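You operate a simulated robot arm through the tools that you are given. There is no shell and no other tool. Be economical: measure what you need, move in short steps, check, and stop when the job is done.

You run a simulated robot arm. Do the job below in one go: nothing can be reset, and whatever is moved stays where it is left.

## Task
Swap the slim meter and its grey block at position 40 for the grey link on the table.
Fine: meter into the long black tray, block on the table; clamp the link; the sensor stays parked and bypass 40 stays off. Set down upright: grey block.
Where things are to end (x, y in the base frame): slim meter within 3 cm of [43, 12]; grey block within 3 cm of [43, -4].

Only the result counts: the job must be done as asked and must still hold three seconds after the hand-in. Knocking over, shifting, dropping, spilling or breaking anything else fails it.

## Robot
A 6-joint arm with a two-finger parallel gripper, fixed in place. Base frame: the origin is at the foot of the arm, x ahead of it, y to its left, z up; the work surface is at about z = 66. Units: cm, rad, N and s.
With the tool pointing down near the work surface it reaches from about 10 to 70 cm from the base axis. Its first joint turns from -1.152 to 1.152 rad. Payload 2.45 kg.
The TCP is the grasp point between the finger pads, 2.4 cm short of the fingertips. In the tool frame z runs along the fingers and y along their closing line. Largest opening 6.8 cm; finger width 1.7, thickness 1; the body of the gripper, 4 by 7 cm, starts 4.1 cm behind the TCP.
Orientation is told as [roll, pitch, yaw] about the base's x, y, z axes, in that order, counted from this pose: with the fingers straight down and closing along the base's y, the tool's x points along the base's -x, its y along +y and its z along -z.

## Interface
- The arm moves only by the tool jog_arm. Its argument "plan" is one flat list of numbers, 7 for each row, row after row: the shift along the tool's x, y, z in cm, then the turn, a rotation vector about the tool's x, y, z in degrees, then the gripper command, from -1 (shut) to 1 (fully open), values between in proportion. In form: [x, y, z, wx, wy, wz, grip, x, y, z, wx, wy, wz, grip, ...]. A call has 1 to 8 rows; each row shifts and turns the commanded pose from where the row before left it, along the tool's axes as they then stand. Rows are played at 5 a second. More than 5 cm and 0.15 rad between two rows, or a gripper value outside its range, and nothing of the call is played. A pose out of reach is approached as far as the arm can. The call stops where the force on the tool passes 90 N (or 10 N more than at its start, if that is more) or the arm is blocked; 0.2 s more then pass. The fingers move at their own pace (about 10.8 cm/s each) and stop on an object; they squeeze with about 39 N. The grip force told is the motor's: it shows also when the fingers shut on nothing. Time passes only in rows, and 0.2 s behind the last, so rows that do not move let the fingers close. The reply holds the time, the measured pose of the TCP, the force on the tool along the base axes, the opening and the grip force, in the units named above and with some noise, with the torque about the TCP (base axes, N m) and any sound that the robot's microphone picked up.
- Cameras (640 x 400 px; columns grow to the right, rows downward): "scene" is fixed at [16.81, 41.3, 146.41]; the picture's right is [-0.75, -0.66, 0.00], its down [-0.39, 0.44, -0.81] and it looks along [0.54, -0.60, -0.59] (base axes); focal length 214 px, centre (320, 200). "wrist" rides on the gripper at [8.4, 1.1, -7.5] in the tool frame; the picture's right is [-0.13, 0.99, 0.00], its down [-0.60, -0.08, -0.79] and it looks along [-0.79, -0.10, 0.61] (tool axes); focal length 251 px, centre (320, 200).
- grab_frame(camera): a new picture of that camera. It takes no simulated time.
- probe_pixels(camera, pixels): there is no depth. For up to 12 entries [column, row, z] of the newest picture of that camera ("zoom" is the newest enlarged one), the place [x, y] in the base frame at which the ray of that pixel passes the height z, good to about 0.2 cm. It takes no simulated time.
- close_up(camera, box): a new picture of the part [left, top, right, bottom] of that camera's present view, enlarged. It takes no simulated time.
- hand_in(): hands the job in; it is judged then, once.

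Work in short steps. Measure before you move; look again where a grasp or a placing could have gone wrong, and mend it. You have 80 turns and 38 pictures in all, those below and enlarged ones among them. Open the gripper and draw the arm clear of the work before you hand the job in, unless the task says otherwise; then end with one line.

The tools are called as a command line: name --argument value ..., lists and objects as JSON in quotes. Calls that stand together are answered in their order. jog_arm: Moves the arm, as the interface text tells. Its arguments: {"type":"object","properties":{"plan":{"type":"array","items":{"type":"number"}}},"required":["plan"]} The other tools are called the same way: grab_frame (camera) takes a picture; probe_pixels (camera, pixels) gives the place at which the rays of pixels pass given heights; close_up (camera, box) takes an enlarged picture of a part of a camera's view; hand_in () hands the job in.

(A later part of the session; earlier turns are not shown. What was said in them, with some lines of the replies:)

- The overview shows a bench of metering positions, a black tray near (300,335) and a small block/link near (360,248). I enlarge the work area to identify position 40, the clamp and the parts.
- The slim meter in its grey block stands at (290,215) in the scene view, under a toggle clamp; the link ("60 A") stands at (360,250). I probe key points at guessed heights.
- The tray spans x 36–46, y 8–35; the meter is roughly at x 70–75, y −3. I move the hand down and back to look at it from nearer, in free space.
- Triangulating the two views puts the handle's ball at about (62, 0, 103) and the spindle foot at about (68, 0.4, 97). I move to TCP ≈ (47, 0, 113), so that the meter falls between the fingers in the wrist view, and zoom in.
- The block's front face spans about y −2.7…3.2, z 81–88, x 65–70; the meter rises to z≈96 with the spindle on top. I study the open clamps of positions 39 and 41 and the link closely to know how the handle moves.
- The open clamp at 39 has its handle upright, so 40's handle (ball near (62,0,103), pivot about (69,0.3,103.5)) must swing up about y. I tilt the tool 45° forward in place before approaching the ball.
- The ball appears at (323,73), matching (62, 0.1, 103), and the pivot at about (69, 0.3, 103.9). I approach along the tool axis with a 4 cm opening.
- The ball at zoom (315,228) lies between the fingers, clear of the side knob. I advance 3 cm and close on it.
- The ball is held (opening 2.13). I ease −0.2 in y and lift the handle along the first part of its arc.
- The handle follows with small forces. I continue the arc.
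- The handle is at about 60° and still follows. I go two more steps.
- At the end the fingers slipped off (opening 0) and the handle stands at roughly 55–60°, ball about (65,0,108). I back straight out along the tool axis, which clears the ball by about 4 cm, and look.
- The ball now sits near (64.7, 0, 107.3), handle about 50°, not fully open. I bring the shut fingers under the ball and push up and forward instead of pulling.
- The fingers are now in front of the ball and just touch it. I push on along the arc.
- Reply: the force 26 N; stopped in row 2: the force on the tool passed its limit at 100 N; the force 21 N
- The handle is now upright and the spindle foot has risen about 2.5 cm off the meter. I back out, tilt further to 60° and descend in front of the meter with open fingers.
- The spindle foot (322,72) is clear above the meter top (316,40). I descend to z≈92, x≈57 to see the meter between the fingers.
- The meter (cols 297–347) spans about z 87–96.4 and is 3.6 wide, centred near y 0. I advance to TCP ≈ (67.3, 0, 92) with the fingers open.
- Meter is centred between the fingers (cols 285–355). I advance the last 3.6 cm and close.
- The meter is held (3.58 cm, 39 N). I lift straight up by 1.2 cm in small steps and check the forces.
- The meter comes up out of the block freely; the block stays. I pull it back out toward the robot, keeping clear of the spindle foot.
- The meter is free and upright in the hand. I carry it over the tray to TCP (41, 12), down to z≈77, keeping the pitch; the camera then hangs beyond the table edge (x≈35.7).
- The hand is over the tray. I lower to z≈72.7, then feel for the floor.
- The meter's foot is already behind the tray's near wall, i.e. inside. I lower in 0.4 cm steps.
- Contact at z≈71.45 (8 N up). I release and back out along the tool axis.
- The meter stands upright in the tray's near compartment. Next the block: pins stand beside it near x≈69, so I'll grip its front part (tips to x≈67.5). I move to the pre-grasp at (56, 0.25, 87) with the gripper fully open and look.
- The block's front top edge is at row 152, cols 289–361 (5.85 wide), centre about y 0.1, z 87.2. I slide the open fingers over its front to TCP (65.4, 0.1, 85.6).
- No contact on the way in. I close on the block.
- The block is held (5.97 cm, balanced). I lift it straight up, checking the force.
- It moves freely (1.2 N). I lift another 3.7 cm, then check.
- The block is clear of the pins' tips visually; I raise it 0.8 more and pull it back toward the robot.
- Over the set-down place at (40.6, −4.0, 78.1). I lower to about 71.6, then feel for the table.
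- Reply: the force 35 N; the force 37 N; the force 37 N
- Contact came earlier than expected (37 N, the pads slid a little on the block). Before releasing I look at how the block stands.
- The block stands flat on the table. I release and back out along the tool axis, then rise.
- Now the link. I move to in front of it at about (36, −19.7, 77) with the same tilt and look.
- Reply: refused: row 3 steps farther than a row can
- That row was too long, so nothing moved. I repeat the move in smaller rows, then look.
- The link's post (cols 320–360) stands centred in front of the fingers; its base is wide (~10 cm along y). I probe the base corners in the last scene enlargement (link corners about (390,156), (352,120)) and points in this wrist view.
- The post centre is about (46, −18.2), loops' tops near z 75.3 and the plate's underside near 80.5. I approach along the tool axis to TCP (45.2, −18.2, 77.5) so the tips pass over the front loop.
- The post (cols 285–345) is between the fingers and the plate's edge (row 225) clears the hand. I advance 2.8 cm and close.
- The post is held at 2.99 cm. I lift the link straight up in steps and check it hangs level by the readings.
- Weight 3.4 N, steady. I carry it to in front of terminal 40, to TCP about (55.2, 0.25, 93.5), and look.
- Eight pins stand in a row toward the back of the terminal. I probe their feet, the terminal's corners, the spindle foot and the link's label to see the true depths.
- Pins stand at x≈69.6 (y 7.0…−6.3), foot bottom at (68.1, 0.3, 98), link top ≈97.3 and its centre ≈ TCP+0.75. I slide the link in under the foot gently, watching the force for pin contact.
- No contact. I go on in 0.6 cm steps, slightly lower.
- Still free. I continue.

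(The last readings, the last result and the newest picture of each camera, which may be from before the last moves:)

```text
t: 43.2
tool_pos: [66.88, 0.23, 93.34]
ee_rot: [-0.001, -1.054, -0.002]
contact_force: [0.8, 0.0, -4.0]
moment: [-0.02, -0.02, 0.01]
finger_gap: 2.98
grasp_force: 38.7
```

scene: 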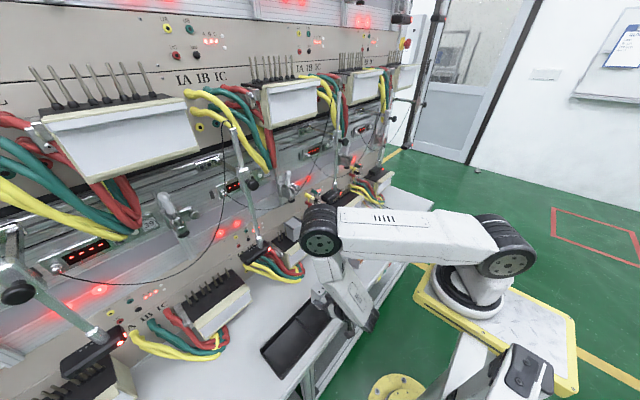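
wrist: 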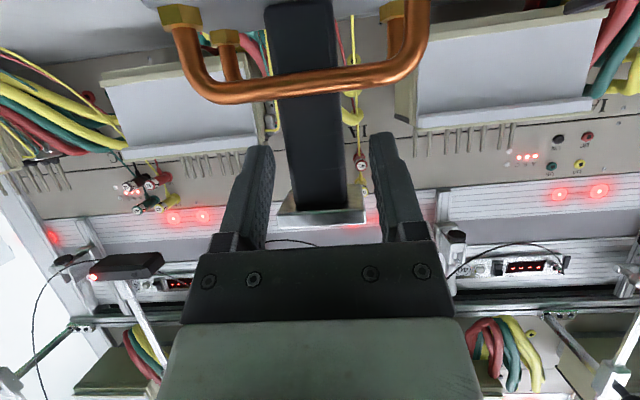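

The link passes without touching pins. I do the last 0.4 cm and then lower in 0.3 cm steps until it seats.

jog_arm --plan '[-0.2, 0.03, 0.35, 0, 0, 0, -1, 0.17, 0, 0.1, 0, 0, 0, -1, 0.17, 0, 0.1, 0, 0, 0, -1]'

jog_arm --plan '[0.22, 0, 0.12, 0, 0, 0, -1]'

```text
t: 44.0
tool_pos: [67.29, 0.2, 92.87]
ee_rot: [0.0, -1.053, -0.002]
contact_force: [-0.3, -0.8, -4.0]
moment: [-0.01, 0.01, 0.03]
finger_gap: 2.95
grasp_force: 39.0
```

```text
t: 44.4
tool_pos: [67.2, 0.3, 92.6]
ee_rot: [0.001, -1.052, -0.002]
contact_force: [-0.1, -0.9, -4.2]
moment: [0.02, 0.03, 0.01]
finger_gap: 2.97
grasp_force: 39.2
```

jog_arm --plan '[0.2, 0, 0.13, 0, 0, 0, -1]'

```text
t: 44.8
tool_pos: [67.32, 0.23, 92.37]
ee_rot: [-0.001, -1.052, 0.0]
contact_force: [-0.3, -0.2, -3.7]
moment: [0.01, 0.03, 0.0]
finger_gap: 3.0
grasp_force: 38.8
```

jog_arm --plan '[0.2, 0, 0.13, 0, 0, 0, -1]'

```text
t: 45.2
tool_pos: [67.4, 0.22, 92.09]
ee_rot: [0.0, -1.054, -0.002]
contact_force: [-0.5, 0.3, -4.7]
moment: [0.01, 0.01, -0.01]
finger_gap: 2.97
grasp_force: 39.7
```

jog_arm --plan '[0.2, 0, 0.1, 0, 0, 0, -1]'

```text
t: 45.6
tool_pos: [67.32, 0.17, 91.9]
ee_rot: [0.0, -1.054, -0.001]
contact_force: [-0.1, 0.3, -4.0]
moment: [-0.02, 0.0, -0.05]
finger_gap: 2.98
grasp_force: 38.8
```

jog_arm --plan '[0.2, 0, 0.12, 0, 0, 0, -1]'

```text
t: 46.0
tool_pos: [67.35, 0.24, 91.74]
ee_rot: [0.001, -1.054, -0.002]
contact_force: [-1.3, -0.2, -0.7]
moment: [0.12, 0.01, 0.1]
finger_gap: 2.99
grasp_force: 39.1
```

Contact begins at z≈91.74 (terminal top ≈ 80). I press 0.12 more to seat it fully.

jog_arm --plan '[0.1, 0, 0.06, 0, 0, 0, -1]'

close_up --camera "scene" --box '[240, 170, 352, 270]'

```text
t: 46.4
tool_pos: [67.41, 0.29, 91.84]
ee_rot: [-0.001, -1.055, -0.001]
contact_force: [-5.9, 0.2, 13.5]
moment: [0.16, 1.15, 0.08]
finger_gap: 2.98
grasp_force: 39.6
```

```text
4.00 times, centred on (296, 220) of scene
```

zoom: 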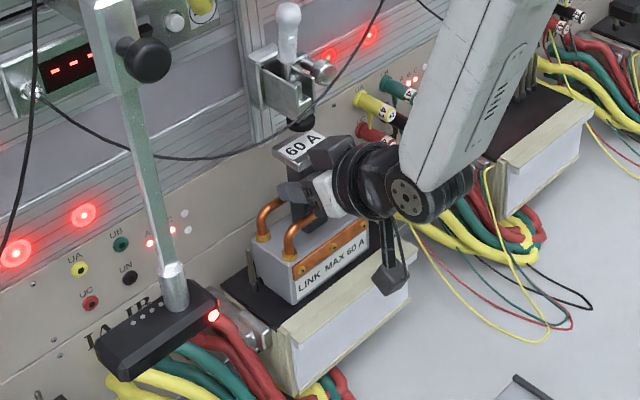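

The link sits on the terminal with its plate under the foot. I probe its corners to check the seat position before releasing.

probe_pixels --camera "zoom" --pixels '[[293, 304, 80], [258, 281, 80], [287, 264, 85], [252, 240, 85], [303, 146, 95.8], [298, 128, 98]]'

```text
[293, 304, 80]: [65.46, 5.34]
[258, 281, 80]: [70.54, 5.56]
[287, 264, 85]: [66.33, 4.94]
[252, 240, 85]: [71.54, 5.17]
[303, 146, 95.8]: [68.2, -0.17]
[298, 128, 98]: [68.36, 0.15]
```

Link centre ≈ (68.1, 0.3), under the foot. I release and back out along the tool axis.

jog_arm --plan '[0, 0, 0, 0, 0, 0, 0.3, 0, 0, 0, 0, 0, 0, 0.3, 0, 0, -2, 0, 0, 0, 0.3, 0, 0, -3, 0, 0, 0, 0.3, 0, 0, -4, 0, 0, 0, 0.3, 0, 0, -4, 0, 0, 0, 0.3]'

```text
t: 47.8
tool_pos: [55.98, 0.24, 98.02]
ee_rot: [0.001, -1.053, -0.002]
contact_force: [0.6, -0.1, 0.4]
moment: [0.02, -0.03, -0.02]
finger_gap: 4.42
grasp_force: 0.0
```

Now close the clamp. The ball is at about (68.8, 0.1, 110); I tilt back to 45° and go to 6 cm short of it along the tool axis.

jog_arm --plan '[0, 0, -1, 0, 7.6, 0, 0.25, 0, 0, 0, 0, 7.6, 0, 0.25, -4.2, 0, -1.2, 0, 0, 0, 0.25, -4.2, 0, -1.2, 0, 0, 0, 0.25, -4.2, 0, -1.2, 0, 0, 0, 0.25, -4.2, 0, -1.2, 0, 0, 0, 0.25]'

```text
t: 49.2
tool_pos: [63.5, 0.17, 113.67]
ee_rot: [0.001, -0.784, -0.002]
contact_force: [0.1, -0.9, -0.7]
moment: [-0.04, 0.02, 0.0]
finger_gap: 4.25
grasp_force: 0.0
```

jog_arm --plan '[-0.5, -0.03, 2.1, 0, 0, 0, 0.25, -0.4, -0.03, 2.1, 0, 0, 0, 0.25, -0.25, -0.03, 2.1, 0, 0, 0, 0.25, 0, 0, 0, 0, 0, 0, -1, 0, 0, 0, 0, 0, 0, -1, 0, 0, 0, 0, 0, 0, -1]'

```text
t: 50.6
tool_pos: [68.98, -0.04, 110.09]
ee_rot: [0.0, -0.786, -0.004]
contact_force: [-1.4, -9.7, 0.6]
moment: [-0.07, 0.1, 0.05]
finger_gap: 2.12
grasp_force: 37.9
```

The ball is held (2.12 cm). I pull the handle down along the first part of the arc.

jog_arm --plan '[0.945, -0.1, -0.794, 0, 0, 0, -1, 1.068, 0, -0.615, 0, 0, 0, -1, 1.16, 0, -0.424, 0, 0, 0, -1]'

```text
t: 51.4
tool_pos: [65.55, -0.05, 109.35]
ee_rot: [0.002, -0.794, -0.001]
contact_force: [13.4, -8.1, 2.9]
moment: [-0.08, -1.09, 0.02]
finger_gap: 2.15
grasp_force: 38.6
```

jog_arm --plan '[1.216, 0, -0.212, 0, 0, 0, -1, 1.23, 0, 0, 0, 0, 0, -1, 1.216, 0, 0.212, 0, 0, 0, -1]'

```text
t: 52.2
tool_pos: [62.8, 0.01, 106.97]
ee_rot: [0.0, -0.795, -0.001]
contact_force: [1.0, -7.4, 18.8]
moment: [-0.02, -1.14, -0.05]
finger_gap: 2.16
grasp_force: 38.7
```

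The handle follows. I bring it down the rest of the way.

jog_arm --plan '[1.16, 0, 0.424, 0, 0, 0, -1, 1.068, 0, 0.615, 0, 0, 0, -1]'

```text
t: 52.8
tool_pos: [61.51, 0.17, 103.87]
ee_rot: [-0.001, -0.778, 0.002]
contact_force: [1.0, 0.8, 0.8]
moment: [-0.03, 0.0, 0.0]
finger_gap: 0.01
grasp_force: 23.8
```

The pads slipped off near the end, with the handle around 25–35° above closed. I back out, set a steeper tool (about 25° tilt) with shut fingers, and position above the ball to press it down.

jog_arm --plan '[0, 0, -3, 0, 0, 0, -1, 0, 0, -3, 0, 0, 0, -1, -2, 0, -2, 0, 6.8, 0, -1, 0, 0, 0, 0, 6.7, 0, -1, 0, 0, 0, 0, 6.7, 0, -1, -2.2, 0, 0.5, 0, 0, 0, -1, -2.2, 0, 0.5, 0, 0, 0, -1]'

```text
t: 54.4
tool_pos: [62.0, 0.09, 112.26]
ee_rot: [-0.002, -0.432, -0.003]
contact_force: [-0.3, 0.3, -0.5]
moment: [-0.01, -0.03, 0.02]
finger_gap: 0.0
grasp_force: 23.6
```

I press straight down in steps, watching the force.

jog_arm --plan '[0.84, 0, 1.82, 0, 0, 0, -1, 0.42, 0, 0.91, 0, 0, 0, -1, 0.42, 0, 0.91, 0, 0, 0, -1]'

```text
t: 55.2
tool_pos: [61.66, -0.01, 109.46]
ee_rot: [-0.001, -0.433, -0.003]
contact_force: [-30.0, -0.1, 29.3]
moment: [0.03, 0.17, -0.01]
finger_gap: 0.0
grasp_force: 23.7
stopped in row 3: the force on the tool passed its limit at 103 N (the readings are from after the stop); the commanded pose is now the measured one
```

The tip met the ball's front-upper side (force −30, +29), so it pushes along the lever. I raise, shift 2 cm further in +x over the top of the ball, and press again.

jog_arm --plan '[-0.67, 0, -1.45, 0, 0, 0, -1, -1.82, 0, 0.84, 0, 0, 0, -1, 0.42, 0, 0.91, 0, 0, 0, -1, 0.25, 0, 0.5, 0, 0, 0, -1]'

```text
t: 56.2
tool_pos: [63.96, 0.08, 109.32]
ee_rot: [-0.001, -0.432, -0.002]
contact_force: [5.0, 1.0, 5.0]
moment: [0.06, -0.1, -0.01]
finger_gap: 0.0
grasp_force: 23.5
```

Now the contact is from above/behind the ball (+5, +5). I press along the closing direction.

jog_arm --plan '[0.66, 0, 0.5, 0, 0, 0, -1, 0.6, 0, 0.6, 0, 0, 0, -1, 0.5, 0, 0.7, 0, 0, 0, -1]'

```text
t: 57.0
tool_pos: [62.87, 0.03, 106.62]
ee_rot: [-0.001, -0.427, -0.003]
contact_force: [0.4, 0.6, -0.2]
moment: [0.01, 0.03, 0.02]
finger_gap: 0.01
grasp_force: 23.6
```

No force now: the handle may have gone over centre. I press a little more to confirm.

jog_arm --plan '[0.35, 0, 0.4, 0, 0, 0, -1, 0.2, 0, 0.4, 0, 0, 0, -1]'

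```text
t: 57.6
tool_pos: [62.83, 0.02, 106.21]
ee_rot: [0.001, -0.436, -0.001]
contact_force: [-15.4, -2.8, 30.5]
moment: [-0.07, 0.33, 0.02]
finger_gap: 0.0
grasp_force: 23.9
```

Firm resistance at tip z≈104, where the closed handle lies. I back off up and away and look at the clamp.

jog_arm --plan '[-0.3, 0, -3, 0, 0, 0, -1, 0, 0, -4, 0, 0, 0, -1, 4, 0, -2, 0, 0, 0, 0, 4.5, 0, -1, 0, 0, 0, 0, 4.5, 0, -1, 0, 0, 0, 0]'

close_up --camera "scene" --box '[250, 165, 346, 255]'

```text
t: 58.8
tool_pos: [46.52, -0.11, 110.44]
ee_rot: [-0.001, -0.428, -0.001]
contact_force: [-1.2, -0.1, 0.3]
moment: [-0.04, 0.02, 0.01]
finger_gap: 3.4
grasp_force: 0.0
```

```text
4.44 times, centred on (298, 210) of scene
```

zoom: 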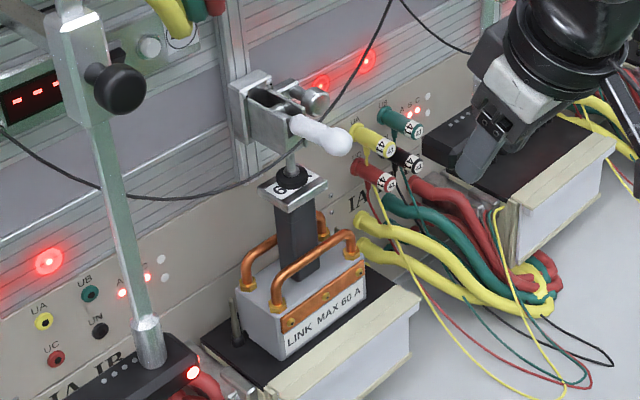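

The clamp is shut exactly as at the start (ball back at scene (302,197)), foot on the link's plate. I take a last overview of the tray and block.

close_up --camera "scene" --box '[260, 230, 400, 340]'

```text
3.64 times, centred on (330, 285) of scene
```

zoom: 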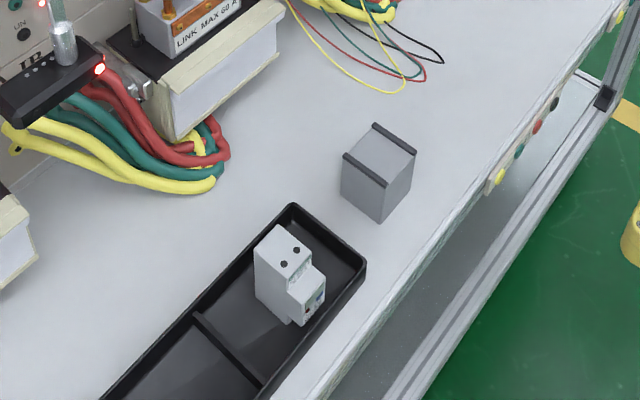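

probe_pixels --camera "zoom" --pixels '[[379, 222, 66], [341, 192, 66], [408, 187, 66], [288, 256, 76.5], [289, 325, 66.5], [256, 294, 66.5]]'

```text
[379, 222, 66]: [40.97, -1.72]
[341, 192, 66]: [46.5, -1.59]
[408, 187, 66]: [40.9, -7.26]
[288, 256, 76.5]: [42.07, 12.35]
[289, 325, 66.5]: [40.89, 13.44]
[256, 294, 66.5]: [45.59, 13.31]
```

The block is centred at about (43.7, −4.5) and upright. The meter is at about (42, 12) in the tray, the link is clamped, and the arm is clear with the gripper open, so I hand in.

hand_in

```text
The job is handed in.
```

The link is clamped at position 40, the slim meter is standing in the tray at about (42, 12), and the grey block is upright on the table at about (43.7, −4.5). I did not touch the sensor or bypass 40, and the job is handed in.
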